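You operate a simulated robot arm through the tools that you are given. There is no shell and no other tool. Be economical: measure what you need, move in short steps, check, and stop when the job is done.

Carry out the task below with a simulated two-armed robot. There is one attempt and no reset: what you move stays moved.

## Task
On the top of the orange stand, fold the green sheet cloth in half.

It is judged by the outcome, as a careful person would: the job done as asked, and still so three seconds after it is handed in. It fails if anything else is knocked over, pushed out of place, dropped, spilled or broken. Flat cloth is picked up by pressing the open fingertips on it (5 to 10 N) and closing them slowly along it; thin cloth reads only 2 to 8 mm in the jaws.

## Robot
Two 7-joint arms with two-finger parallel grippers on one trunk, on a base that drives. Base frame: it is fixed to the floor where the robot stands at the start and does not move with it; the origin is under the middle of the robot, x ahead of it, y to its left, z up; the surface under the hand at the start is at about z = 0.85. Units: m, rad, N and s.
The left shoulder is at the start at [0.07, 0.188, 1.43], the right one opposite. With the tool pointing down near the work surface each hand reaches from about 0.1 to 0.72 m from the robot's upright axis, wherever it stands, measured 20 degrees to its own side. Places, roughly: top of the orange stand [0.5, -0.1, 0.8]. Payload 3.91 kg a hand.
Tool frame (each hand has its own): the origin (TCP) lies between the finger pads and is the grasp point; the fingertips stand 0.03 m ahead of it; z points along the fingers, y is the line along which they close. Largest opening 0.11 m; finger width 0.02, thickness 0.01; the body of the gripper, 0.048 by 0.112 m, starts 0.055 m behind the TCP.
Orientation is told as [roll, pitch, yaw] about the base's x, y, z axes, in that order, counted from this pose: with the fingers straight down and closing along the base's y, the tool's x points along the base's -x, its y along +y and its z along -z.

## Interface
- The arms move only by the tool drive_tool. It takes "left_plan", "right_plan" or both (then of equal length, played together; a hand with none holds still); each is a list of rows, each an object of numbers (a shift or turn left out is 0, a gripper value left out holds the last): "dx", "dy", "dz": the shift along the tool's x, y, z in cm; "rx", "ry", "rz": the turn, a rotation vector about the tool's x, y, z in rad; "grip": the opening, from 0 (shut) to 1 (fully open). In form: [{"dx": .., "dy": .., "dz": .., "rx": .., "ry": .., "rz": .., "grip": ..}, ...]. A call has 1 to 12 rows; each row is the pose to reach, as a shift and turn from the pose commanded when the call began, along the tool's axes at that moment. A row lasts 0.2 s, in which the tool goes at most 0.05 m and 0.15 rad; a call with a longer step from one row to the next is refused whole, and so is a gripper value outside its range. A pose out of reach is approached as far as the arm can. The call stops where the force on the tool passes 40 N (or 10 N more than at its start, if that is more) or the arm is blocked; 0.2 s more then pass. The fingers move at their own pace (about 0.072 m/s each) and stop on an object; they squeeze with about 31 N. The grip force told is the motor's: it shows also when the fingers shut on nothing. Time passes only in rows, and 0.2 s behind the last, so rows that repeat a pose let the fingers close. It gives the time, the measured TCP pose, the force on the tool (base axes), the opening and the grip force at its end, in the units of the frame above (readings bear some noise), with the torque about the TCP (base axes, N m) and any sound that the robot's microphone picked up, and new pictures: "views" is both (left out), scene, wrist or none (wrist: the cameras of the hands that moved).
- Cameras (640 x 400 px; columns grow to the right, rows downward): "scene" is now at [0.1206, 0.0019, 1.6272]; the picture's right is [0.03, -1.00, 0.00], its down [-0.84, -0.02, -0.55] and it looks along [0.55, 0.01, -0.84] (base axes); focal length 287 px, centre (320, 200). "left" rides on the left gripper at [0.072, -0.017, -0.103] in its tool frame; the picture's right is [0.23, 0.97, 0.00], its down [-0.76, 0.18, -0.62] and it looks along [-0.61, 0.14, 0.78] (tool axes); focal length 222 px, centre (320, 200). "right" rides on the right gripper at [0.072, 0.017, -0.103] in its tool frame; the picture's right is [-0.23, 0.97, 0.00], its down [-0.76, -0.18, -0.62] and it looks along [-0.61, -0.14, 0.78] (tool axes); focal length 222 px, centre (320, 200). There is no depth. A picture from a camera that has moved, and an enlarged one, comes with that camera's place and axes in the base frame and with its lens.
- slide_trunk(by): slides the trunk up (or, below 0, down) by that many m; the arms and the scene camera ride with it, the base frame stays. It gives what a move gives, with no picture.
- roll_base(legs): drives the robot by 1 to 6 legs, each [ahead, turn to the left] in m and rad, along the robot's own axes; the way and the turn of a leg run together, so that a leg with both is an arc; at most 1.5 m and 3.142 rad a leg. The arms and the cameras ride along, it lands a little off, and it stops where it bumps. It gives what a move gives, and a new picture of the scene camera.
- head_to(pan, tilt): turns the head with the scene camera to pan (to the left, within 1.501 rad either way) and tilt (down, from -0.506 to 1.204), counted from straight ahead of the robot. It gives what a move gives, and a new picture of the scene camera.
- inspect(camera, box): a new picture of the part [left, top, right, bottom] of that camera's present view, enlarged. No time passes.
- hand_in(): hands the job in; it is judged then, once.

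Go step by step. Nothing tells you exact positions but the pictures and the camera data: compare them with the known pose of the tool, close in by small moves and look again before you grip or let go. The budget is 120 turns and 260 pictures, counting those below and the enlarged ones. Unless the task says otherwise, let go and move clear before handing in, and close with one line.

The tools are called after "Request:" as name(argument=value, ...) on one line, values as JSON. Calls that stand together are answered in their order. drive_tool: Moves the arms, as the interface text tells. Its arguments: {"type":"object","properties":{"left_plan":{"type":"array","items":{"type":"object","properties":{"dx":{"type":"number"},"dy":{"type":"number"},"dz":{"type":"number"},"rx":{"type":"number"},"ry":{"type":"number"},"rz":{"type":"number"},"grip":{"type":"number"}}}},"right_plan":{"type":"array","items":{"type":"object","properties":{"dx":{"type":"number"},"dy":{"type":"number"},"dz":{"type":"number"},"rx":{"type":"number"},"ry":{"type":"number"},"rz":{"type":"number"},"grip":{"type":"number"}}}},"views":{"type":"string","enum":["both","scene","wrist","none"]}},"required":[]} The other tools are called the same way: slide_trunk (by) slides the trunk up or down; roll_base (legs) drives the base; head_to (pan, tilt) turns the head that bears the scene camera; inspect (camera, box) takes an enlarged picture of a part of a camera's view; hand_in () hands the job in.

At the start:

```text
t: 0.0
left_tcp_pos: [0.5574, 0.3509, 1.0737]
left_orientation: [-0.002, -0.002, 0.0]
left_contact_force: [0.3, -0.6, 0.4]
left_ft_torque: [0.0, 0.02, 0.03]
left_width: 0.11
left_finger_force: 0.0
right_tcp_pos: [0.3558, -0.1531, 0.9636]
right_orientation: [0.0, 0.0, -0.001]
right_contact_force: [-0.4, -0.6, 0.1]
right_ft_torque: [0.02, 0.0, 0.03]
right_width: 0.1101
right_finger_force: 0.2
trunk travel left (down, up): [-0.94, 0.0]
robot x, y, heading: [0.0045, 0.0007, -0.0]
head pan, tilt: [0.024, 0.991]
```

scene: 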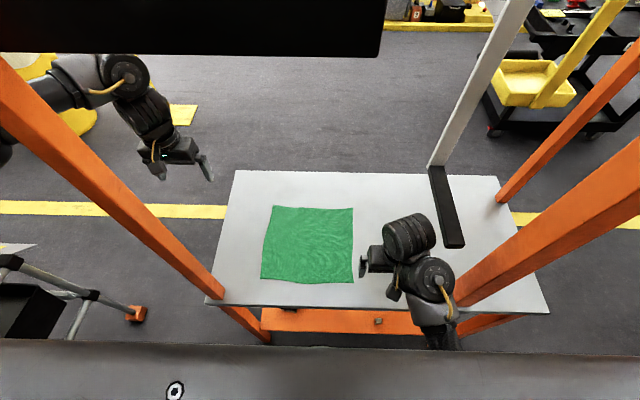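
right: 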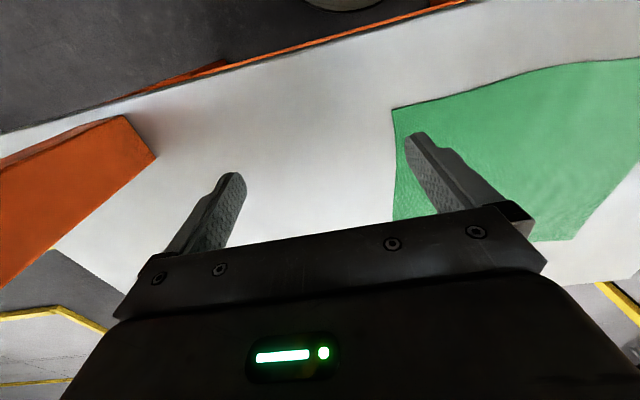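
left: 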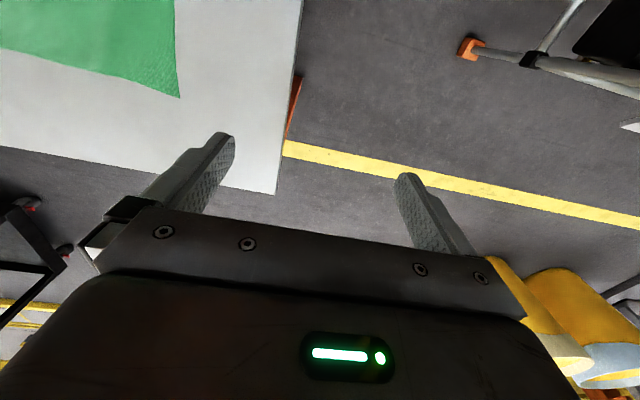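

The green cloth lies about x 0.36–0.60, y −0.09–0.16. A stand post seems to be between the left arm and the cloth, so I'll look around before moving.

Request:
head_to(pan=0.5, tilt=0.6)

Request:
head_to(pan=0.0, tilt=0.3)

Request:
head_to(pan=0.1, tilt=1.15)

```text
t: 0.9
left_tcp_pos: [0.557, 0.3508, 1.0728]
left_orientation: [0.002, -0.001, 0.001]
left_contact_force: [0.0, 0.2, -1.2]
left_ft_torque: [0.0, -0.01, 0.01]
left_width: 0.1103
left_finger_force: 0.1
right_tcp_pos: [0.3558, -0.1534, 0.9638]
right_orientation: [0.0, 0.001, 0.002]
right_contact_force: [-0.6, -0.3, -0.4]
right_ft_torque: [0.0, -0.02, -0.01]
right_width: 0.1101
right_finger_force: 0.0
trunk travel left (down, up): [-0.94, 0.0]
robot x, y, heading: [-0.0019, 0.0013, 0.002]
head pan, tilt: [0.499, 0.6]
camera scene: at [0.128, 0.0423, 1.6585], right [0.48, -0.88, 0.0], down [-0.5, -0.27, -0.82], along [0.72, 0.39, -0.57], focal length 287 px, centre (320, 200)
```

scene: 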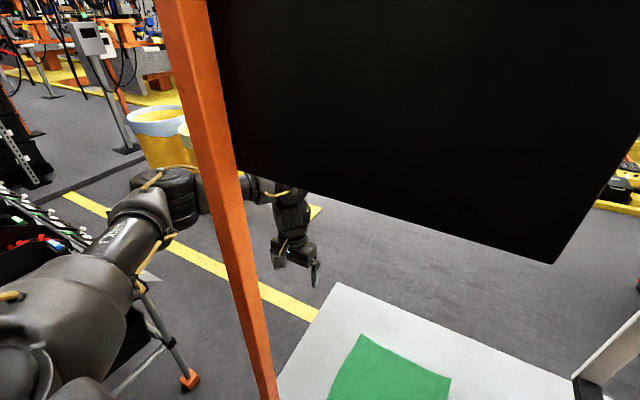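

```text
t: 1.9
left_tcp_pos: [0.556, 0.3514, 1.073]
left_orientation: [0.001, -0.001, 0.0]
left_contact_force: [-0.7, 0.5, 0.3]
left_ft_torque: [0.03, -0.01, -0.02]
left_width: 0.1102
left_finger_force: 0.1
right_tcp_pos: [0.3554, -0.1529, 0.9634]
right_orientation: [0.0, 0.001, -0.002]
right_contact_force: [0.0, -0.1, 0.0]
right_ft_torque: [-0.01, 0.0, -0.02]
right_width: 0.1101
right_finger_force: 0.0
trunk travel left (down, up): [-0.94, 0.0]
robot x, y, heading: [-0.0016, -0.0007, -0.002]
head pan, tilt: [0.0, 0.3]
camera scene: at [0.1437, 0.0004, 1.686], right [0.0, -1.0, 0.0], down [-0.3, 0.0, -0.96], along [0.96, 0.0, -0.3], focal length 287 px, centre (320, 200)
```

scene: 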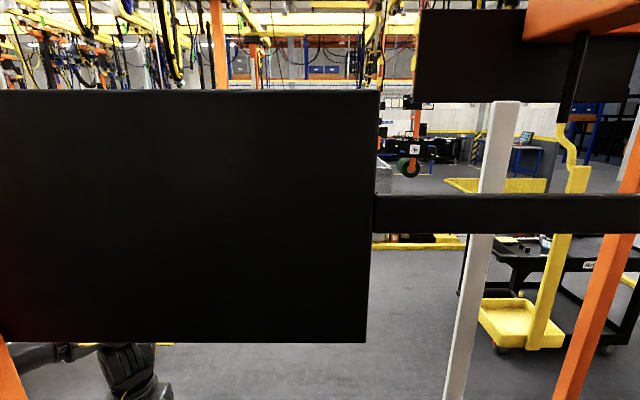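

```text
t: 3.0
left_tcp_pos: [0.5571, 0.3503, 1.0723]
left_orientation: [0.001, 0.002, 0.0]
left_contact_force: [0.6, 0.5, -0.4]
left_ft_torque: [-0.02, 0.0, 0.0]
left_width: 0.11
left_finger_force: 0.0
right_tcp_pos: [0.355, -0.1529, 0.9633]
right_orientation: [0.0, 0.0, -0.001]
right_contact_force: [-0.3, 0.0, 0.2]
right_ft_torque: [0.02, -0.04, 0.06]
right_width: 0.1099
right_finger_force: 0.0
trunk travel left (down, up): [-0.94, 0.0]
robot x, y, heading: [-0.0014, 0.0026, -0.002]
head pan, tilt: [0.099, 1.15]
camera scene: at [0.1098, 0.0061, 1.6169], right [0.1, -1.0, 0.0], down [-0.91, -0.09, -0.41], along [0.41, 0.04, -0.91], focal length 287 px, centre (320, 200)
```

scene: 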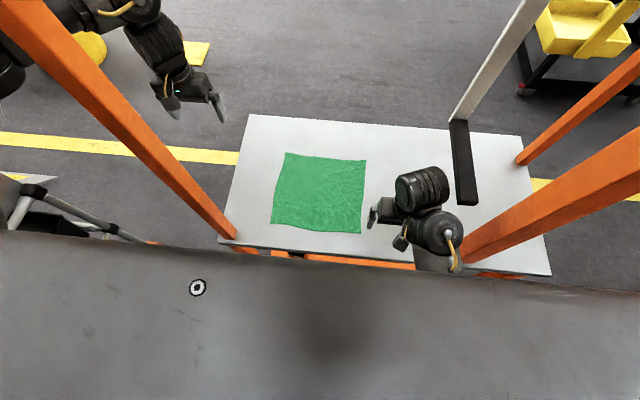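

The monitor is at about x=0.33 with its bottom near z=1.5. The left arm passes outside the near-left post at about (0.31, 0.28), so I probably need to back out and bring that arm in between the posts. First I'll check the space at both sides.

Request:
head_to(pan=1.4, tilt=0.7)

Request:
head_to(pan=-0.7, tilt=0.9)

Request:
head_to(pan=0.6, tilt=1.0)

```text
t: 4.5
left_tcp_pos: [0.5571, 0.3511, 1.0741]
left_orientation: [0.0, -0.003, 0.0]
left_contact_force: [-0.4, 0.4, -0.2]
left_ft_torque: [0.02, 0.0, 0.01]
left_width: 0.11
left_finger_force: 0.1
right_tcp_pos: [0.3549, -0.1531, 0.9631]
right_orientation: [0.0, -0.001, 0.0]
right_contact_force: [-1.5, -0.2, 0.3]
right_ft_torque: [0.04, 0.02, -0.01]
right_width: 0.1102
right_finger_force: 0.0
trunk travel left (down, up): [-0.94, 0.0]
robot x, y, heading: [0.0022, -0.0009, 0.0]
head pan, tilt: [1.4, 0.7]
camera scene: at [0.065, 0.0839, 1.6499], right [0.99, -0.17, 0.0], down [-0.11, -0.63, -0.76], along [0.13, 0.75, -0.64], focal length 287 px, centre (320, 200)
```

scene: 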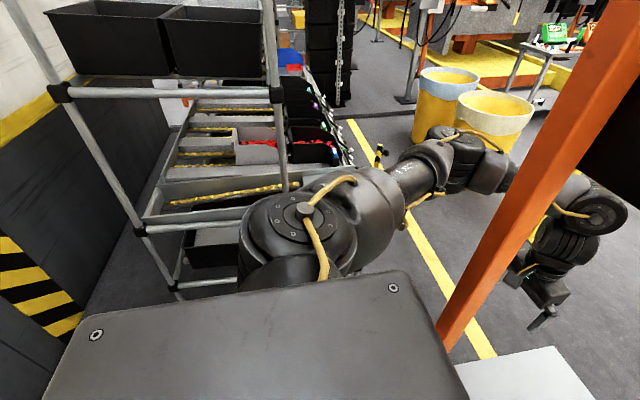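

```text
t: 6.5
left_tcp_pos: [0.5573, 0.3511, 1.0714]
left_orientation: [0.001, 0.0, 0.0]
left_contact_force: [0.3, -0.2, 0.9]
left_ft_torque: [-0.01, 0.02, 0.02]
left_width: 0.1102
left_finger_force: 0.0
right_tcp_pos: [0.3548, -0.1525, 0.9627]
right_orientation: [0.0, -0.003, 0.003]
right_contact_force: [-0.6, -0.4, 0.4]
right_ft_torque: [0.0, -0.02, -0.02]
right_width: 0.1103
right_finger_force: 0.1
trunk travel left (down, up): [-0.94, 0.0]
robot x, y, heading: [0.0036, 0.0017, -0.001]
head pan, tilt: [-0.7, 0.901]
camera scene: at [0.1082, -0.0484, 1.6338], right [-0.64, -0.77, 0.0], down [-0.6, 0.5, -0.62], along [0.48, -0.4, -0.78], focal length 287 px, centre (320, 200)
```

scene: 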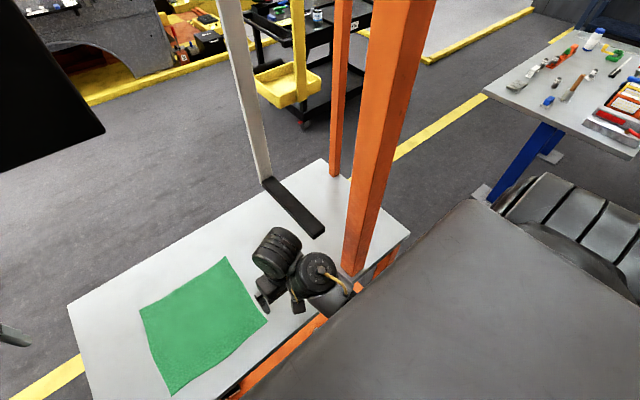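

```text
t: 8.0
left_tcp_pos: [0.5563, 0.3513, 1.0727]
left_orientation: [0.0, 0.0, 0.0]
left_contact_force: [-0.7, 0.3, 0.0]
left_ft_torque: [-0.01, 0.0, 0.02]
left_width: 0.1098
left_finger_force: 0.0
right_tcp_pos: [0.3546, -0.153, 0.9645]
right_orientation: [0.002, 0.002, -0.002]
right_contact_force: [0.3, 0.0, -0.9]
right_ft_torque: [-0.07, -0.02, -0.02]
right_width: 0.1098
right_finger_force: 0.1
trunk travel left (down, up): [-0.94, 0.0]
robot x, y, heading: [0.0004, -0.0, 0.001]
head pan, tilt: [0.6, 1.0]
camera scene: at [0.108, 0.0395, 1.6265], right [0.56, -0.83, 0.0], down [-0.69, -0.47, -0.54], along [0.45, 0.3, -0.84], focal length 287 px, centre (320, 200)
```

scene: 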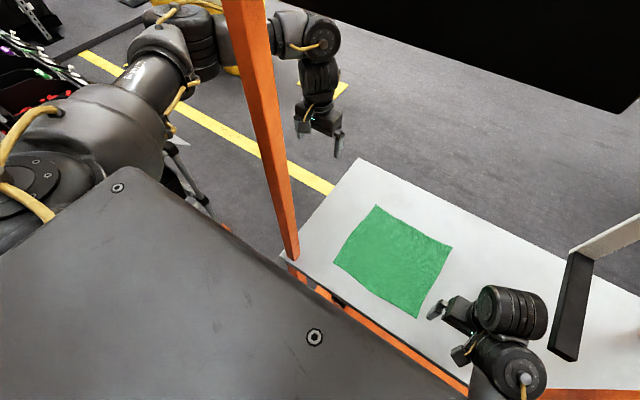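

The left upper arm hugs the outside of the post, so it cannot reach in over the cloth from there. I'll shift the left hand outward, then back the base straight out in two legs.

Request:
drive_tool(left_plan=[{"dy": 4}, {"dy": 8}, {"dy": 12}, {"dy": 12}], views="scene")

Request:
roll_base(legs=[[-0.25, 0]])

```text
t: 9.0
left_tcp_pos: [0.5573, 0.4706, 1.0744]
left_orientation: [-0.001, 0.001, 0.001]
left_contact_force: [0.1, -0.1, -0.1]
left_ft_torque: [-0.03, -0.01, 0.02]
left_width: 0.11
left_finger_force: 0.0
right_tcp_pos: [0.3563, -0.1531, 0.9634]
right_orientation: [0.0, 0.0, 0.0]
right_contact_force: [-0.9, -0.2, -0.3]
right_ft_torque: [0.02, -0.01, -0.01]
right_width: 0.11
right_finger_force: 0.0
trunk travel left (down, up): [-0.94, 0.0]
robot x, y, heading: [0.0012, 0.0024, 0.002]
head pan, tilt: [0.6, 1.0]
camera scene: at [0.1081, 0.0392, 1.6265], right [0.56, -0.83, 0.0], down [-0.69, -0.48, -0.54], along [0.45, 0.31, -0.84], focal length 287 px, centre (320, 200)
```

scene: 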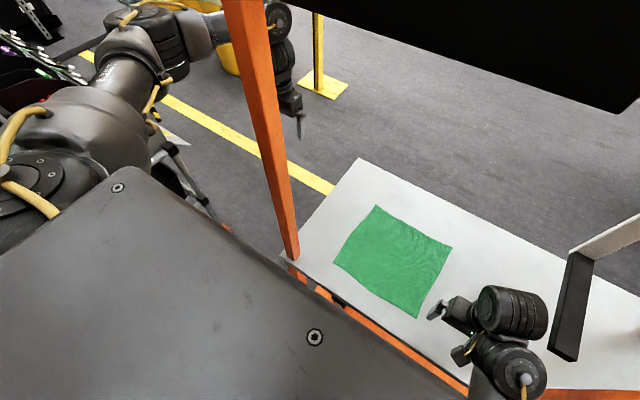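

```text
t: 10.8
left_tcp_pos: [0.3115, 0.4692, 1.0717]
left_orientation: [0.0, 0.003, -0.003]
left_contact_force: [1.2, 0.6, 0.3]
left_ft_torque: [0.01, 0.03, 0.03]
left_width: 0.1101
left_finger_force: 0.0
right_tcp_pos: [0.1061, -0.1535, 0.9623]
right_orientation: [0.001, 0.001, -0.004]
right_contact_force: [-0.2, 0.0, 0.1]
right_ft_torque: [-0.03, 0.0, 0.0]
right_width: 0.11
right_finger_force: 0.0
trunk travel left (down, up): [-0.94, 0.0]
robot x, y, heading: [-0.2497, -0.0002, -0.0]
head pan, tilt: [0.6, 1.0]
camera scene: at [-0.1395, 0.0397, 1.6264], right [0.56, -0.83, 0.0], down [-0.7, -0.47, -0.54], along [0.45, 0.3, -0.84], focal length 287 px, centre (320, 200)
```

scene: 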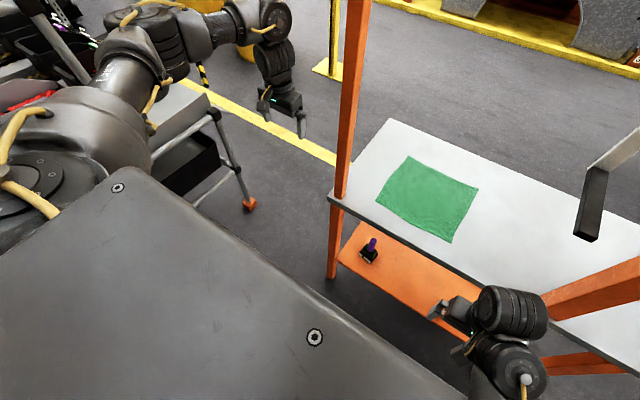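

Backed out 0.25 m cleanly; going back another 0.25 m.

Request:
roll_base(legs=[[-0.25, 0]])

Request:
head_to(pan=0.0, tilt=0.7)

```text
t: 12.6
left_tcp_pos: [0.0625, 0.4685, 1.0708]
left_orientation: [0.0, 0.002, -0.008]
left_contact_force: [0.4, -0.3, 0.2]
left_ft_torque: [0.0, -0.02, 0.01]
left_width: 0.11
left_finger_force: 0.1
right_tcp_pos: [-0.145, -0.1527, 0.9639]
right_orientation: [-0.001, 0.001, -0.005]
right_contact_force: [-0.5, 0.2, -1.1]
right_ft_torque: [-0.05, 0.03, 0.0]
right_width: 0.1101
right_finger_force: 0.0
trunk travel left (down, up): [-0.94, 0.0]
robot x, y, heading: [-0.4948, 0.002, -0.008]
head pan, tilt: [0.6, 1.0]
camera scene: at [-0.3903, 0.0406, 1.6264], right [0.56, -0.83, 0.0], down [-0.7, -0.47, -0.54], along [0.45, 0.3, -0.84], focal length 287 px, centre (320, 200)
```

scene: 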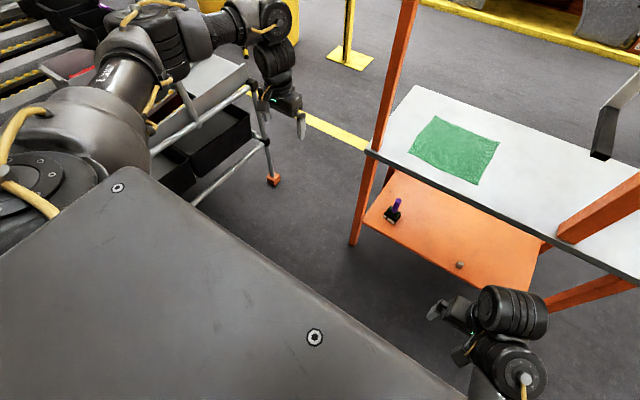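

```text
t: 13.6
left_tcp_pos: [0.0609, 0.469, 1.0741]
left_orientation: [-0.001, 0.001, -0.008]
left_contact_force: [0.5, 0.4, -0.7]
left_ft_torque: [-0.02, 0.02, 0.02]
left_width: 0.11
left_finger_force: 0.1
right_tcp_pos: [-0.1458, -0.1527, 0.9637]
right_orientation: [-0.001, 0.0, -0.006]
right_contact_force: [0.5, -0.5, 0.7]
right_ft_torque: [0.01, 0.0, 0.0]
right_width: 0.1101
right_finger_force: 0.0
trunk travel left (down, up): [-0.94, 0.0]
robot x, y, heading: [-0.4991, -0.0026, -0.007]
head pan, tilt: [0.0, 0.7]
camera scene: at [-0.3644, 0.0011, 1.6498], right [-0.01, -1.0, 0.0], down [-0.64, 0.0, -0.76], along [0.76, 0.0, -0.64], focal length 287 px, centre (320, 200)
```

scene: 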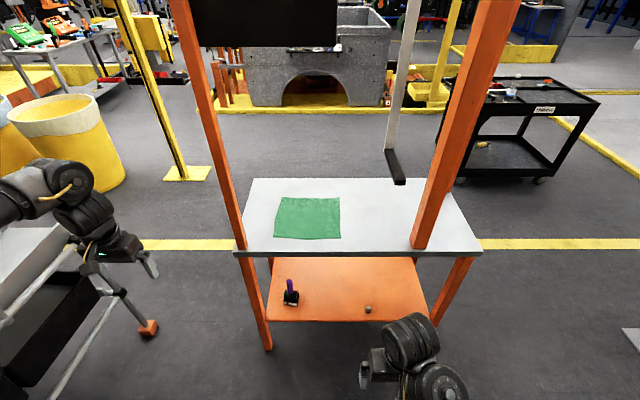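

With triangulation the table top is at z≈0.8. The bracket hanging at (0.35–0.53, −0.25) is at z≈1.12, so there is obstruction on both sides. I'll rehearse both arms' reaches here in free air to see how the elbows behave.

Request:
drive_tool(right_plan=[{"dx": -4.5, "dy": 1}, {"dx": -9, "dy": 2}, {"dx": -13.5, "dy": 3}, {"dx": -18, "dy": 4}, {"dx": -22.5, "dy": 5}, {"dx": -27, "dy": 6}, {"dx": -27, "dy": 6}], left_plan=[{"dx": 4}, {"dx": 8}, {"dx": 12, "dy": -4}, {"dx": 16, "dy": -8}, {"dx": 20, "dy": -12}, {"dx": 20, "dy": -16}, {"dx": 20, "dy": -20}], views="none")

Request:
head_to(pan=-0.3, tilt=1.15)

Request:
head_to(pan=0.5, tilt=1.15)

```text
refused: row 3 steps farther than a row can; nothing moved
```

```text
t: 14.5
left_tcp_pos: [0.0598, 0.4673, 1.0735]
left_orientation: [0.0, 0.0, -0.006]
left_contact_force: [-0.3, 1.6, 0.0]
left_ft_torque: [-0.01, -0.01, 0.03]
left_width: 0.1098
left_finger_force: 0.1
right_tcp_pos: [-0.1449, -0.1543, 0.9638]
right_orientation: [-0.001, -0.001, -0.006]
right_contact_force: [0.5, 0.1, -0.4]
right_ft_torque: [0.02, 0.0, 0.03]
right_width: 0.1102
right_finger_force: 0.0
trunk travel left (down, up): [-0.94, 0.0]
robot x, y, heading: [-0.4984, 0.0032, -0.005]
head pan, tilt: [-0.3, 1.15]
camera scene: at [-0.3932, -0.0164, 1.6169], right [-0.3, -0.95, 0.0], down [-0.87, 0.27, -0.41], along [0.39, -0.12, -0.91], focal length 287 px, centre (320, 200)
```

scene: 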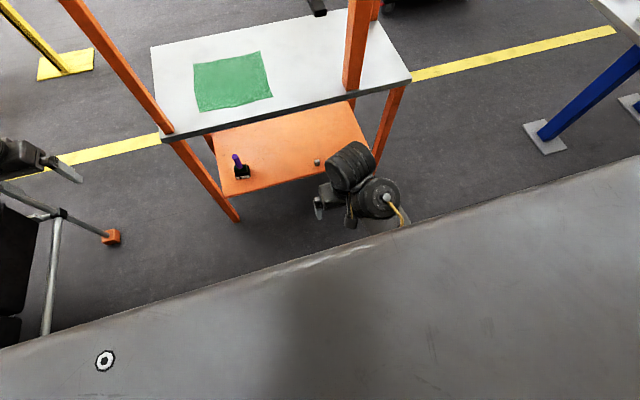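

```text
t: 15.6
left_tcp_pos: [0.0592, 0.4682, 1.0732]
left_orientation: [-0.002, -0.001, -0.008]
left_contact_force: [-0.8, -0.5, 0.3]
left_ft_torque: [0.01, 0.02, -0.01]
left_width: 0.11
left_finger_force: 0.1
right_tcp_pos: [-0.1461, -0.1535, 0.9646]
right_orientation: [0.0, 0.0, -0.007]
right_contact_force: [-0.1, -1.0, -1.0]
right_ft_torque: [0.0, 0.02, -0.03]
right_width: 0.1101
right_finger_force: 0.0
trunk travel left (down, up): [-0.94, 0.0]
robot x, y, heading: [-0.4956, 0.003, -0.005]
head pan, tilt: [0.499, 1.15]
camera scene: at [-0.3974, 0.0296, 1.6168], right [0.47, -0.88, 0.0], down [-0.8, -0.43, -0.41], along [0.36, 0.19, -0.91], focal length 287 px, centre (320, 200)
```

scene: 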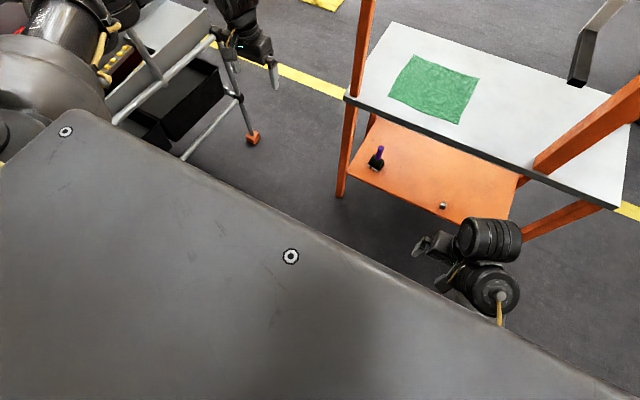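

Nothing moved because one row's step was too long. Repeating with shorter steps.

Request:
drive_tool(right_plan=[{"dx": -3, "dy": 0.6}, {"dx": -6, "dy": 1.2}, {"dx": -9, "dy": 2}, {"dx": -12, "dy": 3}, {"dx": -15, "dy": 4}, {"dx": -18, "dy": 5}, {"dx": -21, "dy": 6}, {"dx": -24, "dy": 6}, {"dx": -27, "dy": 6}, {"dx": -27, "dy": 6}], left_plan=[{"dx": 3}, {"dx": 6, "dy": -3}, {"dx": 9, "dy": -6}, {"dx": 12, "dy": -9}, {"dx": 14, "dy": -13}, {"dx": 16, "dy": -17}, {"dx": 18, "dy": -21}, {"dx": 20, "dy": -25}, {"dx": 20, "dy": -29}, {"dx": 20, "dy": -31}], views="scene")

Request:
head_to(pan=-0.3, tilt=0.9)

```text
t: 17.8
left_tcp_pos: [-0.0814, 0.204, 1.0335]
left_orientation: [-0.003, 0.001, -0.011]
left_contact_force: [0.5, -0.1, -0.6]
left_ft_torque: [0.02, -0.03, 0.01]
left_width: 0.1101
left_finger_force: 0.1
left hand out of reach, approached as far as the arm can: row 7, 8, 9, 10
right_tcp_pos: [0.1234, -0.0964, 0.9627]
right_orientation: [0.001, 0.0, -0.008]
right_contact_force: [-0.2, -0.4, 0.0]
right_ft_torque: [0.05, 0.0, 0.0]
right_width: 0.1101
right_finger_force: 0.0
trunk travel left (down, up): [-0.94, 0.0]
robot x, y, heading: [-0.5, 0.0002, -0.006]
head pan, tilt: [0.499, 1.15]
camera scene: at [-0.3975, 0.0278, 1.6169], right [0.47, -0.88, 0.0], down [-0.8, -0.43, -0.41], along [0.36, 0.19, -0.91], focal length 287 px, centre (320, 200)
```

scene: 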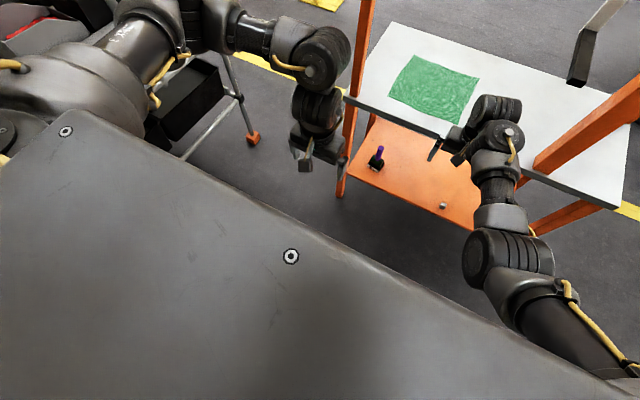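

```text
t: 19.0
left_tcp_pos: [-0.0816, 0.2039, 1.0333]
left_orientation: [-0.005, 0.003, -0.01]
left_contact_force: [-0.9, -0.2, 1.1]
left_ft_torque: [0.02, -0.02, -0.04]
left_width: 0.1098
left_finger_force: 0.2
right_tcp_pos: [0.1246, -0.0955, 0.9641]
right_orientation: [0.0, 0.0, -0.005]
right_contact_force: [-0.2, 0.5, -0.5]
right_ft_torque: [-0.01, 0.0, 0.0]
right_width: 0.1101
right_finger_force: 0.0
trunk travel left (down, up): [-0.94, 0.0]
robot x, y, heading: [-0.5007, 0.001, -0.004]
head pan, tilt: [-0.3, 0.901]
camera scene: at [-0.3776, -0.0219, 1.6337], right [-0.3, -0.95, 0.0], down [-0.75, 0.24, -0.62], along [0.59, -0.19, -0.78], focal length 287 px, centre (320, 200)
```

scene: 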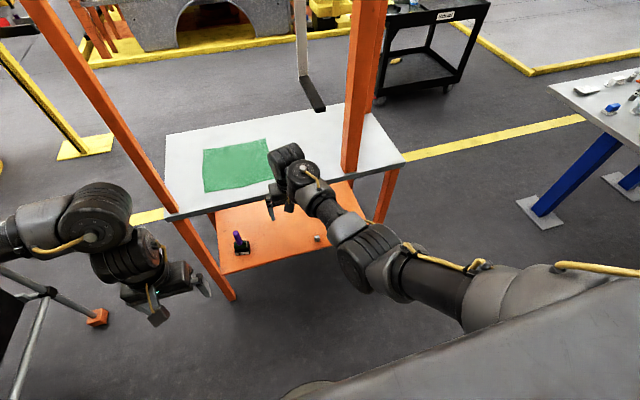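

The right arm extends with its elbow tucked in-line, which suits the gap. The left arm keeps its elbow out, so I'll extend it forward inside (x≈0.13, y≈0.16) to bring the elbow in.

Request:
drive_tool(left_plan=[{"dx": -4}, {"dx": -8}, {"dx": -12, "dz": 2}, {"dx": -16, "dz": 4}, {"dx": -20, "dz": 6}, {"dx": -24, "dz": 8}, {"dx": -24, "dz": 8}], views="none")

Request:
head_to(pan=0.5, tilt=0.9)

```text
t: 20.6
left_tcp_pos: [0.16, 0.2073, 0.9555]
left_orientation: [-0.007, -0.025, -0.001]
left_contact_force: [-0.2, 0.2, -0.5]
left_ft_torque: [-0.05, -0.04, 0.03]
left_width: 0.1101
left_finger_force: 0.0
left hand out of reach, approached as far as the arm can: row 6
right_tcp_pos: [0.1224, -0.0916, 0.9636]
right_orientation: [0.0, -0.002, -0.005]
right_contact_force: [0.5, 0.4, -0.2]
right_ft_torque: [-0.04, -0.04, -0.02]
right_width: 0.11
right_finger_force: 0.1
trunk travel left (down, up): [-0.94, 0.0]
robot x, y, heading: [-0.501, 0.0012, -0.006]
head pan, tilt: [-0.3, 0.901]
```

```text
t: 21.7
left_tcp_pos: [0.1597, 0.2036, 0.9548]
left_orientation: [-0.003, -0.021, -0.002]
left_contact_force: [-0.1, 0.1, 0.0]
left_ft_torque: [-0.01, 0.02, 0.0]
left_width: 0.1098
left_finger_force: 0.1
right_tcp_pos: [0.1224, -0.0958, 0.9622]
right_orientation: [0.0, -0.001, -0.008]
right_contact_force: [-0.8, 0.9, -0.7]
right_ft_torque: [0.02, 0.04, 0.01]
right_width: 0.11
right_finger_force: 0.1
trunk travel left (down, up): [-0.94, 0.0]
robot x, y, heading: [-0.4954, 0.0004, -0.006]
head pan, tilt: [0.499, 0.901]
camera scene: at [-0.3833, 0.0366, 1.6338], right [0.47, -0.88, 0.0], down [-0.69, -0.37, -0.62], along [0.55, 0.29, -0.78], focal length 287 px, centre (320, 200)
```

scene: 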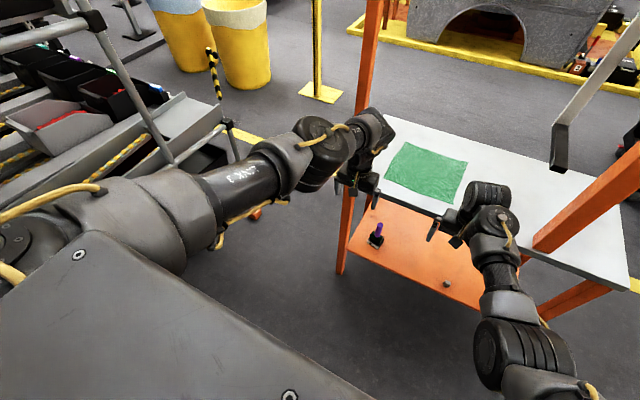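

The left arm is now nearly straight and inside. I'll bend it back a bit toward rel. (0.58, 0.15) and see where the elbow goes.

Request:
drive_tool(left_plan=[{"dx": 2, "dy": -2}, {"dx": 4, "dy": -4}, {"dx": 7, "dy": -6}, {"dx": 10, "dy": -7}, {"dx": 10, "dy": -7}], views="scene")

```text
t: 22.9
left_tcp_pos: [0.0597, 0.1367, 0.9543]
left_orientation: [0.0, -0.001, -0.005]
left_contact_force: [-0.5, -0.9, -0.5]
left_ft_torque: [0.01, 0.0, -0.02]
left_width: 0.1099
left_finger_force: 0.1
right_tcp_pos: [0.1231, -0.0947, 0.964]
right_orientation: [-0.001, 0.0, -0.005]
right_contact_force: [0.7, 0.1, 0.7]
right_ft_torque: [-0.02, 0.02, -0.03]
right_width: 0.11
right_finger_force: 0.1
trunk travel left (down, up): [-0.94, 0.0]
robot x, y, heading: [-0.501, 0.0005, -0.006]
head pan, tilt: [0.499, 0.901]
camera scene: at [-0.3828, 0.0375, 1.6337], right [0.47, -0.88, 0.0], down [-0.69, -0.37, -0.62], along [0.55, 0.29, -0.78], focal length 287 px, centre (320, 200)
```

scene: 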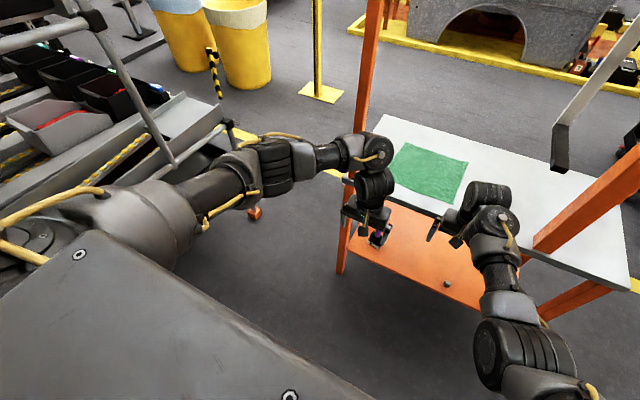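

The left elbow now comes in, but at this reach it would meet the post. Tilting the tools so the fingers point forward and down should keep wrists and elbows back from the posts, so I'll rehearse a 0.7 rad tilt here.

Request:
drive_tool(left_plan=[{"ry": -0.14, "dx": -1}, {"ry": -0.28, "dx": -2}, {"ry": -0.42, "dx": -3, "dz": 1}, {"ry": -0.56, "dx": -4, "dz": 2}, {"ry": -0.7, "dx": -6, "dz": 3}, {"ry": -0.7, "dx": -6, "dz": 5}, {"ry": -0.7, "dx": -6, "dz": 5}], right_plan=[{"ry": -0.14}, {"ry": -0.28}, {"ry": -0.42, "dz": 1}, {"ry": -0.56, "dz": 2}, {"ry": -0.7, "dz": 3}, {"ry": -0.7, "dz": 5}, {"ry": -0.7, "dz": 5}], views="scene")

Request:
head_to(pan=-0.4, tilt=0.9)

```text
t: 24.5
left_tcp_pos: [0.1185, 0.1341, 0.9035]
left_orientation: [0.0, -0.7, -0.008]
left_contact_force: [-0.4, 0.1, 0.2]
left_ft_torque: [0.0, -0.02, -0.02]
left_width: 0.11
left_finger_force: 0.1
right_tcp_pos: [0.1237, -0.0952, 0.9139]
right_orientation: [0.001, -0.701, -0.005]
right_contact_force: [0.2, -0.2, -0.4]
right_ft_torque: [0.03, -0.01, 0.0]
right_width: 0.1101
right_finger_force: 0.0
trunk travel left (down, up): [-0.94, 0.0]
robot x, y, heading: [-0.5018, 0.0013, -0.006]
head pan, tilt: [0.499, 0.901]
camera scene: at [-0.384, 0.0374, 1.6338], right [0.47, -0.88, 0.0], down [-0.69, -0.37, -0.62], along [0.55, 0.29, -0.78], focal length 287 px, centre (320, 200)
```

scene: 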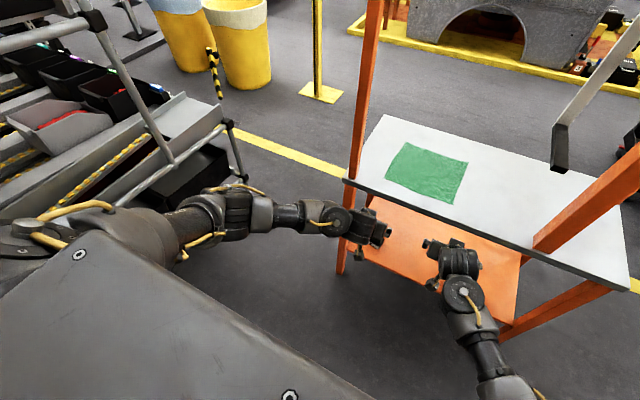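

```text
t: 25.7
left_tcp_pos: [0.1198, 0.1354, 0.9038]
left_orientation: [0.001, -0.699, -0.005]
left_contact_force: [-0.5, 0.0, -0.3]
left_ft_torque: [0.02, 0.01, 0.02]
left_width: 0.1098
left_finger_force: 0.0
right_tcp_pos: [0.1239, -0.0946, 0.9137]
right_orientation: [-0.001, -0.702, -0.007]
right_contact_force: [0.3, 1.6, -0.2]
right_ft_torque: [0.01, 0.02, -0.02]
right_width: 0.11
right_finger_force: 0.2
trunk travel left (down, up): [-0.94, 0.0]
robot x, y, heading: [-0.4996, 0.0045, -0.005]
head pan, tilt: [-0.4, 0.901]
camera scene: at [-0.3805, -0.0284, 1.6338], right [-0.39, -0.92, 0.0], down [-0.72, 0.31, -0.62], along [0.57, -0.24, -0.78], focal length 287 px, centre (320, 200)
```

scene: 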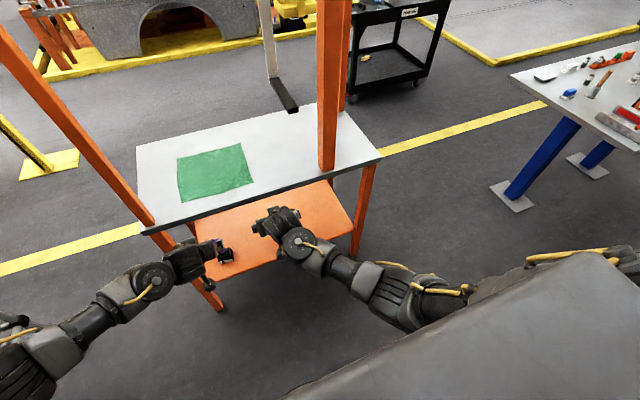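

The tilt works well: the right elbow is tucked at about rel (0.25, −0.2). The left elbow still flares out to about rel (0.34, 0.34), so I'll try pulling the left hand back and re-extending it the way the right arm did.

Request:
drive_tool(left_plan=[{"dx": 3, "dz": -2, "ry": 0.14}, {"dx": 6, "dz": -5, "ry": 0.28}, {"dx": 9, "dz": -8, "ry": 0.42}, {"dx": 12, "dz": -11, "ry": 0.56}, {"dx": 15, "dz": -14, "ry": 0.7}, {"dx": 18, "dz": -16, "ry": 0.7}, {"dx": 20.5, "dz": -17.5, "ry": 0.7}, {"dx": 20.5, "dz": -17.5, "ry": 0.7}], views="none")

Request:
head_to(pan=0.5, tilt=0.9)

```text
t: 27.5
left_tcp_pos: [-0.1491, 0.1372, 0.9026]
left_orientation: [-0.002, 0.002, -0.007]
left_contact_force: [0.2, -0.8, -0.1]
left_ft_torque: [0.0, 0.02, 0.01]
left_width: 0.11
left_finger_force: 0.0
right_tcp_pos: [0.1249, -0.0958, 0.9145]
right_orientation: [0.0, -0.7, -0.008]
right_contact_force: [0.0, -0.3, 0.0]
right_ft_torque: [-0.03, 0.04, 0.02]
right_width: 0.1103
right_finger_force: 0.0
trunk travel left (down, up): [-0.94, 0.0]
robot x, y, heading: [-0.499, -0.0005, -0.005]
head pan, tilt: [-0.4, 0.901]
```

```text
t: 28.7
left_tcp_pos: [-0.15, 0.1362, 0.9024]
left_orientation: [0.001, 0.0, -0.008]
left_contact_force: [-0.3, -0.5, 0.6]
left_ft_torque: [0.0, -0.01, 0.02]
left_width: 0.1101
left_finger_force: 0.2
right_tcp_pos: [0.1255, -0.096, 0.9149]
right_orientation: [0.0, -0.698, -0.008]
right_contact_force: [-0.1, 0.1, 0.0]
right_ft_torque: [0.05, 0.04, 0.05]
right_width: 0.11
right_finger_force: 0.1
trunk travel left (down, up): [-0.94, 0.0]
robot x, y, heading: [-0.5024, 0.0016, -0.012]
head pan, tilt: [0.499, 0.901]
camera scene: at [-0.3832, 0.0368, 1.6337], right [0.47, -0.88, 0.0], down [-0.69, -0.37, -0.62], along [0.55, 0.29, -0.78], focal length 287 px, centre (320, 200)
```

scene: 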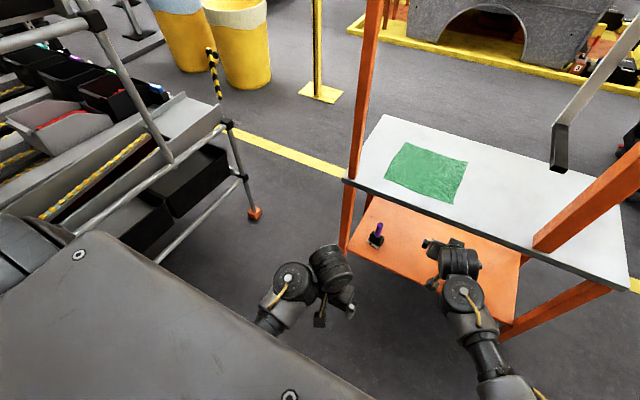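

The left arm is now tucked like the right one. Re-extending it with the tilt.

Request:
drive_tool(left_plan=[{"dx": -3, "ry": -0.14}, {"dx": -7, "ry": -0.28}, {"dx": -11, "ry": -0.42}, {"dx": -15, "ry": -0.56}, {"dx": -19, "ry": -0.7}, {"dx": -23, "ry": -0.7}, {"dx": -27, "ry": -0.7}, {"dx": -27, "ry": -0.7}], views="scene")

Request:
head_to(pan=0.0, tilt=1.1)

```text
t: 30.5
left_tcp_pos: [0.1174, 0.1356, 0.9068]
left_orientation: [0.0, -0.702, -0.008]
left_contact_force: [0.3, -0.2, -1.3]
left_ft_torque: [0.01, 0.05, -0.06]
left_width: 0.1099
left_finger_force: 0.0
right_tcp_pos: [0.1244, -0.0949, 0.9157]
right_orientation: [0.0, -0.702, -0.006]
right_contact_force: [0.3, 0.6, 0.1]
right_ft_torque: [-0.04, -0.03, 0.0]
right_width: 0.1099
right_finger_force: 0.1
trunk travel left (down, up): [-0.94, 0.0]
robot x, y, heading: [-0.4987, 0.0025, -0.006]
head pan, tilt: [0.499, 0.901]
camera scene: at [-0.3842, 0.0377, 1.6338], right [0.47, -0.88, 0.0], down [-0.69, -0.37, -0.62], along [0.55, 0.29, -0.78], focal length 287 px, centre (320, 200)
```

scene: 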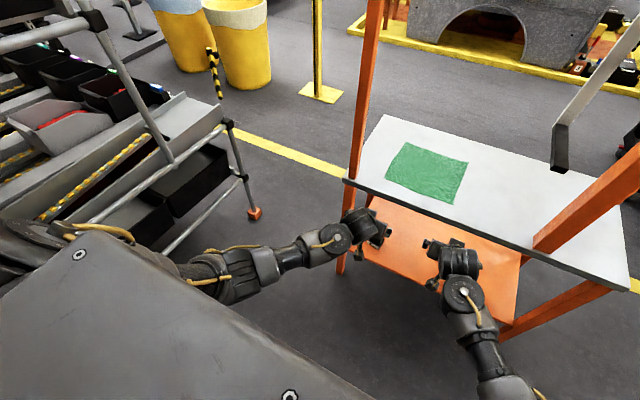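

```text
t: 31.4
left_tcp_pos: [0.1174, 0.1338, 0.9061]
left_orientation: [0.0, -0.7, -0.008]
left_contact_force: [-0.3, -0.5, -0.2]
left_ft_torque: [-0.01, 0.0, 0.01]
left_width: 0.1102
left_finger_force: 0.1
right_tcp_pos: [0.1245, -0.0955, 0.9149]
right_orientation: [-0.002, -0.7, -0.006]
right_contact_force: [0.1, -0.7, -0.3]
right_ft_torque: [-0.01, 0.0, -0.02]
right_width: 0.1099
right_finger_force: 0.1
trunk travel left (down, up): [-0.94, 0.0]
robot x, y, heading: [-0.5015, 0.0001, -0.006]
head pan, tilt: [0.0, 1.1]
camera scene: at [-0.3864, 0.0008, 1.6199], right [-0.01, -1.0, 0.0], down [-0.89, 0.0, -0.45], along [0.45, 0.0, -0.89], focal length 287 px, centre (320, 200)
```

scene: 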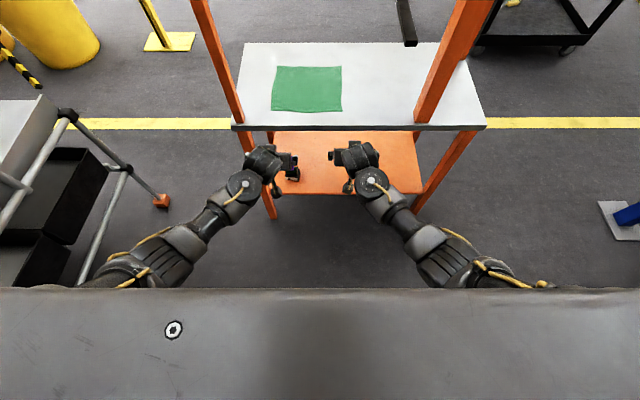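

Both arms are now symmetric with tucked elbows. I'll retract both hands, drive in with a slight shift to the right (target about x=−0.1, y=−0.05), then extend between the posts.

Request:
drive_tool(left_plan=[{"dx": 3, "dz": -2, "ry": 0.14}, {"dx": 6, "dz": -5, "ry": 0.28}, {"dx": 9, "dz": -8, "ry": 0.42}, {"dx": 12, "dz": -11, "ry": 0.56}, {"dx": 15, "dz": -14, "ry": 0.7}, {"dx": 18, "dz": -16, "ry": 0.7}, {"dx": 20.5, "dz": -17.5, "ry": 0.7}, {"dx": 20.5, "dz": -17.5, "ry": 0.7}], right_plan=[{"dx": 3, "dz": -2, "ry": 0.14}, {"dx": 6, "dz": -5, "ry": 0.28}, {"dx": 9, "dz": -8, "ry": 0.42}, {"dx": 12, "dz": -11, "ry": 0.56}, {"dx": 15, "dz": -14, "ry": 0.7}, {"dx": 18, "dz": -16, "ry": 0.7}, {"dx": 20.5, "dz": -17.5, "ry": 0.7}, {"dx": 20.5, "dz": -17.5, "ry": 0.7}], views="none")

Request:
roll_base(legs=[[0.19, -0.26], [0.19, 0.26]])

```text
t: 33.2
left_tcp_pos: [-0.1491, 0.1368, 0.9062]
left_orientation: [0.001, 0.001, -0.007]
left_contact_force: [0.1, 0.6, -0.2]
left_ft_torque: [0.01, 0.02, 0.02]
left_width: 0.11
left_finger_force: 0.0
right_tcp_pos: [-0.1443, -0.0922, 0.9156]
right_orientation: [0.001, 0.001, -0.006]
right_contact_force: [1.2, 0.0, 0.4]
right_ft_torque: [0.04, 0.0, 0.01]
right_width: 0.1103
right_finger_force: 0.1
trunk travel left (down, up): [-0.94, 0.0]
robot x, y, heading: [-0.5, 0.003, -0.002]
head pan, tilt: [0.0, 1.1]
```

```text
t: 35.9
left_tcp_pos: [0.2237, 0.0867, 0.9074]
left_orientation: [0.001, -0.002, -0.004]
left_contact_force: [-0.4, -0.3, -0.2]
left_ft_torque: [0.01, -0.02, -0.01]
left_width: 0.1099
left_finger_force: 0.0
right_tcp_pos: [0.2276, -0.1431, 0.9158]
right_orientation: [0.0, -0.001, -0.007]
right_contact_force: [-0.1, -0.7, 0.1]
right_ft_torque: [0.01, -0.03, 0.0]
right_width: 0.11
right_finger_force: 0.0
trunk travel left (down, up): [-0.94, 0.0]
robot x, y, heading: [-0.1223, -0.0469, -0.001]
head pan, tilt: [0.0, 1.1]
camera scene: at [-0.0146, -0.0494, 1.6201], right [0.0, -1.0, 0.0], down [-0.89, 0.0, -0.46], along [0.46, 0.0, -0.89], focal length 287 px, centre (320, 200)
```

scene: 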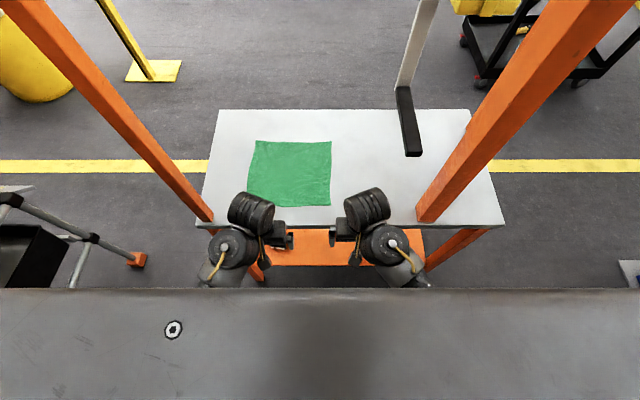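

I'm centred between the posts, and the cloth now spans about x 0.39–0.645 and y −0.085–0.18. I'll extend both hands partway with the tilt and check clearances.

Request:
drive_tool(left_plan=[{"dx": -3, "ry": -0.14, "dy": 1.5, "grip": 0.4}, {"dx": -6, "ry": -0.28, "dy": 3}, {"dx": -10, "ry": -0.42, "dy": 4.5}, {"dx": -14, "ry": -0.56, "dy": 6}, {"dx": -18, "ry": -0.7, "dy": 6.8}, {"dx": -18, "ry": -0.7, "dy": 6.8}], right_plan=[{"dx": -3, "ry": -0.14, "dy": 2, "grip": 0.4}, {"dx": -6, "ry": -0.28, "dy": 4}, {"dx": -10, "ry": -0.42, "dy": 6}, {"dx": -14, "ry": -0.56, "dy": 7.5}, {"dx": -18, "ry": -0.7, "dy": 7.8}, {"dx": -18, "ry": -0.7, "dy": 7.8}])

```text
t: 37.3
left_tcp_pos: [0.4061, 0.1551, 0.907]
left_orientation: [-0.001, -0.7, -0.005]
left_contact_force: [-0.4, 0.2, -0.1]
left_ft_torque: [0.01, -0.02, 0.02]
left_width: 0.0441
left_finger_force: 0.1
right_tcp_pos: [0.4095, -0.0631, 0.9167]
right_orientation: [-0.002, -0.705, -0.006]
right_contact_force: [0.6, -0.7, -0.3]
right_ft_torque: [0.02, -0.01, 0.0]
right_width: 0.0443
right_finger_force: 0.1
trunk travel left (down, up): [-0.94, 0.0]
robot x, y, heading: [-0.1267, -0.0481, -0.001]
head pan, tilt: [0.0, 1.1]
camera scene: at [-0.0131, -0.0494, 1.62], right [0.0, -1.0, 0.0], down [-0.89, 0.0, -0.45], along [0.45, 0.0, -0.89], focal length 287 px, centre (320, 200)
camera right: at [0.2866, -0.0453, 0.9487], right [0.18, 0.97, 0.15], down [0.18, -0.18, 0.97], along [0.97, -0.15, -0.2], focal length 222 px, centre (320, 200)
camera left: at [0.2837, 0.1374, 0.9389], right [-0.17, 0.97, -0.15], down [0.18, 0.18, 0.97], along [0.97, 0.14, -0.21], focal length 222 px, centre (320, 200)
```

scene: 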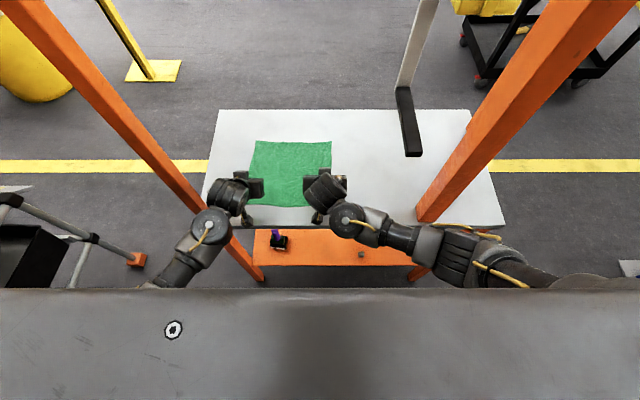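
right: 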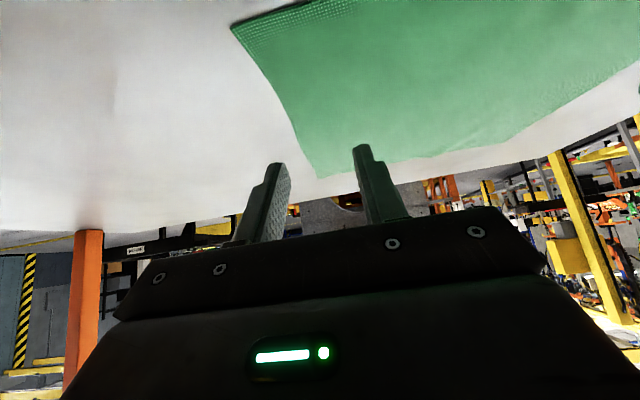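
left: 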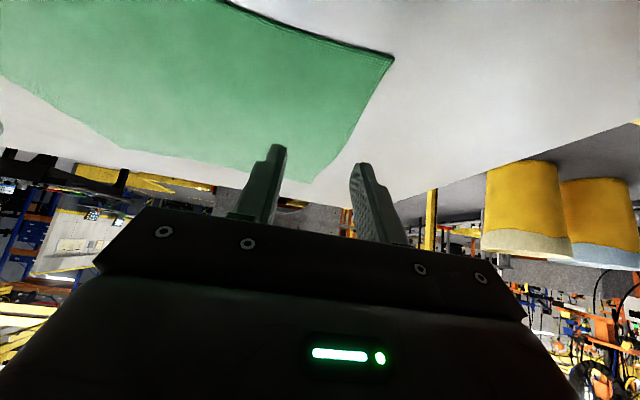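

Clearances look fine. Extending on toward the far corners (TCP x≈0.605) at z≈0.877.

Request:
drive_tool(left_plan=[{"dx": -2.7, "dz": 3.04}, {"dx": -5.4, "dz": 6.1}, {"dx": -8.1, "dz": 9.1}, {"dx": -10.8, "dz": 12.2}, {"dx": -13.4, "dz": 15.2}, {"dx": -13.4, "dz": 15.2}], right_plan=[{"dx": -2.5, "dz": 3.1}, {"dx": -5, "dz": 6.2}, {"dx": -7.5, "dz": 9.3}, {"dx": -10, "dz": 12.4}, {"dx": -12.3, "dz": 15.6}, {"dx": -12.3, "dz": 15.6}])

```text
t: 38.7
left_tcp_pos: [0.6049, 0.1513, 0.88]
left_orientation: [0.0, -0.706, -0.005]
left_contact_force: [0.1, -1.4, 12.6]
left_ft_torque: [-0.34, -0.18, 0.04]
left_width: 0.044
left_finger_force: 0.2
right_tcp_pos: [0.5752, -0.0706, 0.8903]
right_orientation: [0.005, -0.704, -0.008]
right_contact_force: [-0.7, -0.5, -0.5]
right_ft_torque: [0.0, 0.02, -0.01]
right_width: 0.044
right_finger_force: 0.1
right hand out of reach, approached as far as the arm can: row 5, 6
trunk travel left (down, up): [-0.94, 0.0]
robot x, y, heading: [-0.1256, -0.0449, -0.005]
head pan, tilt: [0.0, 1.1]
camera scene: at [-0.0158, -0.0511, 1.6203], right [0.0, -1.0, 0.0], down [-0.89, 0.0, -0.46], along [0.46, 0.0, -0.89], focal length 287 px, centre (320, 200)
camera right: at [0.4536, -0.0528, 0.921], right [0.18, 0.97, 0.15], down [0.18, -0.18, 0.97], along [0.97, -0.15, -0.21], focal length 222 px, centre (320, 200)
camera left: at [0.483, 0.1341, 0.911], right [-0.17, 0.97, -0.15], down [0.18, 0.18, 0.97], along [0.97, 0.14, -0.2], focal length 222 px, centre (320, 200)
```

scene: 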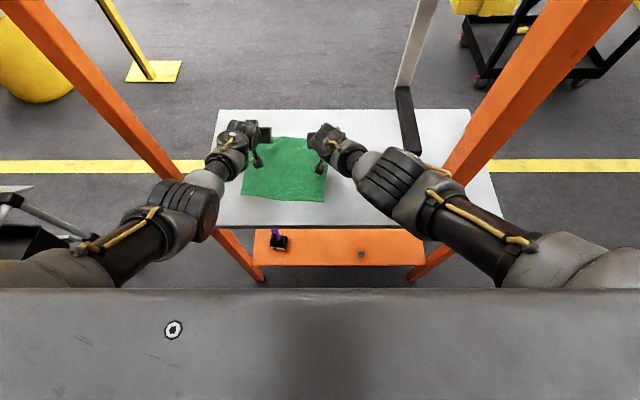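
right: 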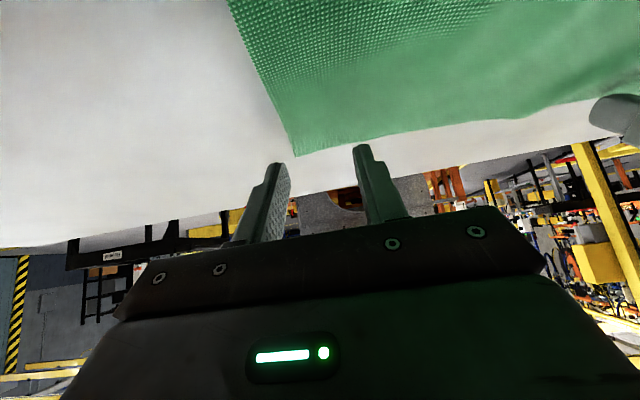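
left: 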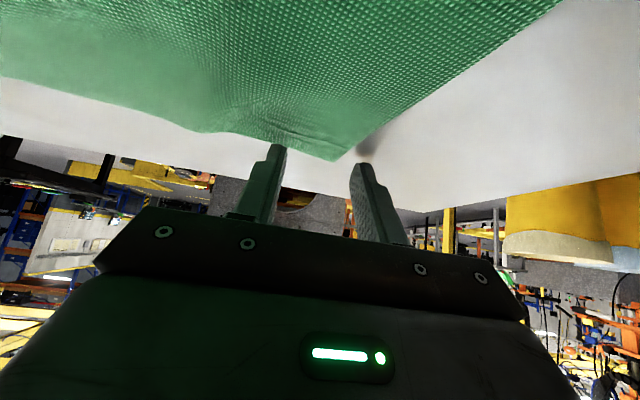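

The surface is actually at z≈0.85: the left fingertips touched and nudged the cloth slightly forward. The right arm ran out of reach, and lowering the trunk would extend it. I'll raise and retract both hands, then lower the trunk by 0.2 m.

Request:
drive_tool(left_plan=[{"dx": -1.9, "dz": -2.3}, {"dx": -3.8, "dz": -4.6}, {"dx": -3.8, "dz": -9}, {"dx": -3.8, "dz": -13.5}, {"dx": -3.8, "dz": -18}, {"dx": -3.7, "dz": -23}, {"dx": -3.7, "dz": -23}], right_plan=[{"dx": -1.9, "dz": -2.3}, {"dx": -3.8, "dz": -4.6}, {"dx": -3.8, "dz": -9}, {"dx": -3.8, "dz": -13.5}, {"dx": -3.8, "dz": -18}, {"dx": -3.7, "dz": -23}, {"dx": -3.7, "dz": -23}], views="scene")

```text
t: 40.3
left_tcp_pos: [0.4863, 0.1522, 1.0755]
left_orientation: [0.001, -0.698, -0.006]
left_contact_force: [-0.2, -0.5, -0.2]
left_ft_torque: [-0.01, 0.01, 0.0]
left_width: 0.044
left_finger_force: 0.1
right_tcp_pos: [0.4565, -0.0679, 1.0843]
right_orientation: [0.001, -0.698, -0.004]
right_contact_force: [0.4, -0.2, 0.0]
right_ft_torque: [0.01, 0.02, -0.02]
right_width: 0.044
right_finger_force: 0.0
trunk travel left (down, up): [-0.94, 0.0]
robot x, y, heading: [-0.1227, -0.0482, -0.006]
head pan, tilt: [0.0, 1.1]
camera scene: at [-0.0118, -0.0491, 1.6199], right [0.0, -1.0, 0.0], down [-0.89, 0.0, -0.45], along [0.45, 0.0, -0.89], focal length 287 px, centre (320, 200)
```

scene: 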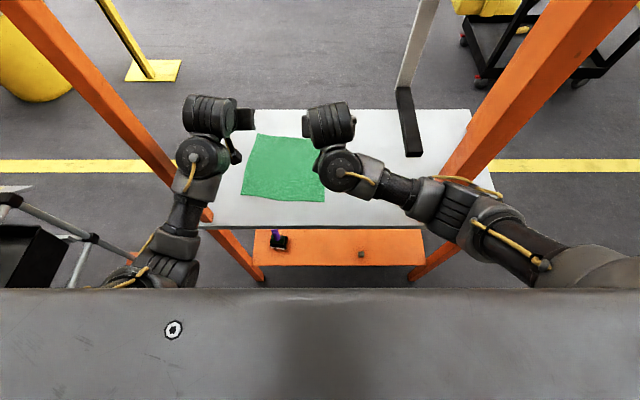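

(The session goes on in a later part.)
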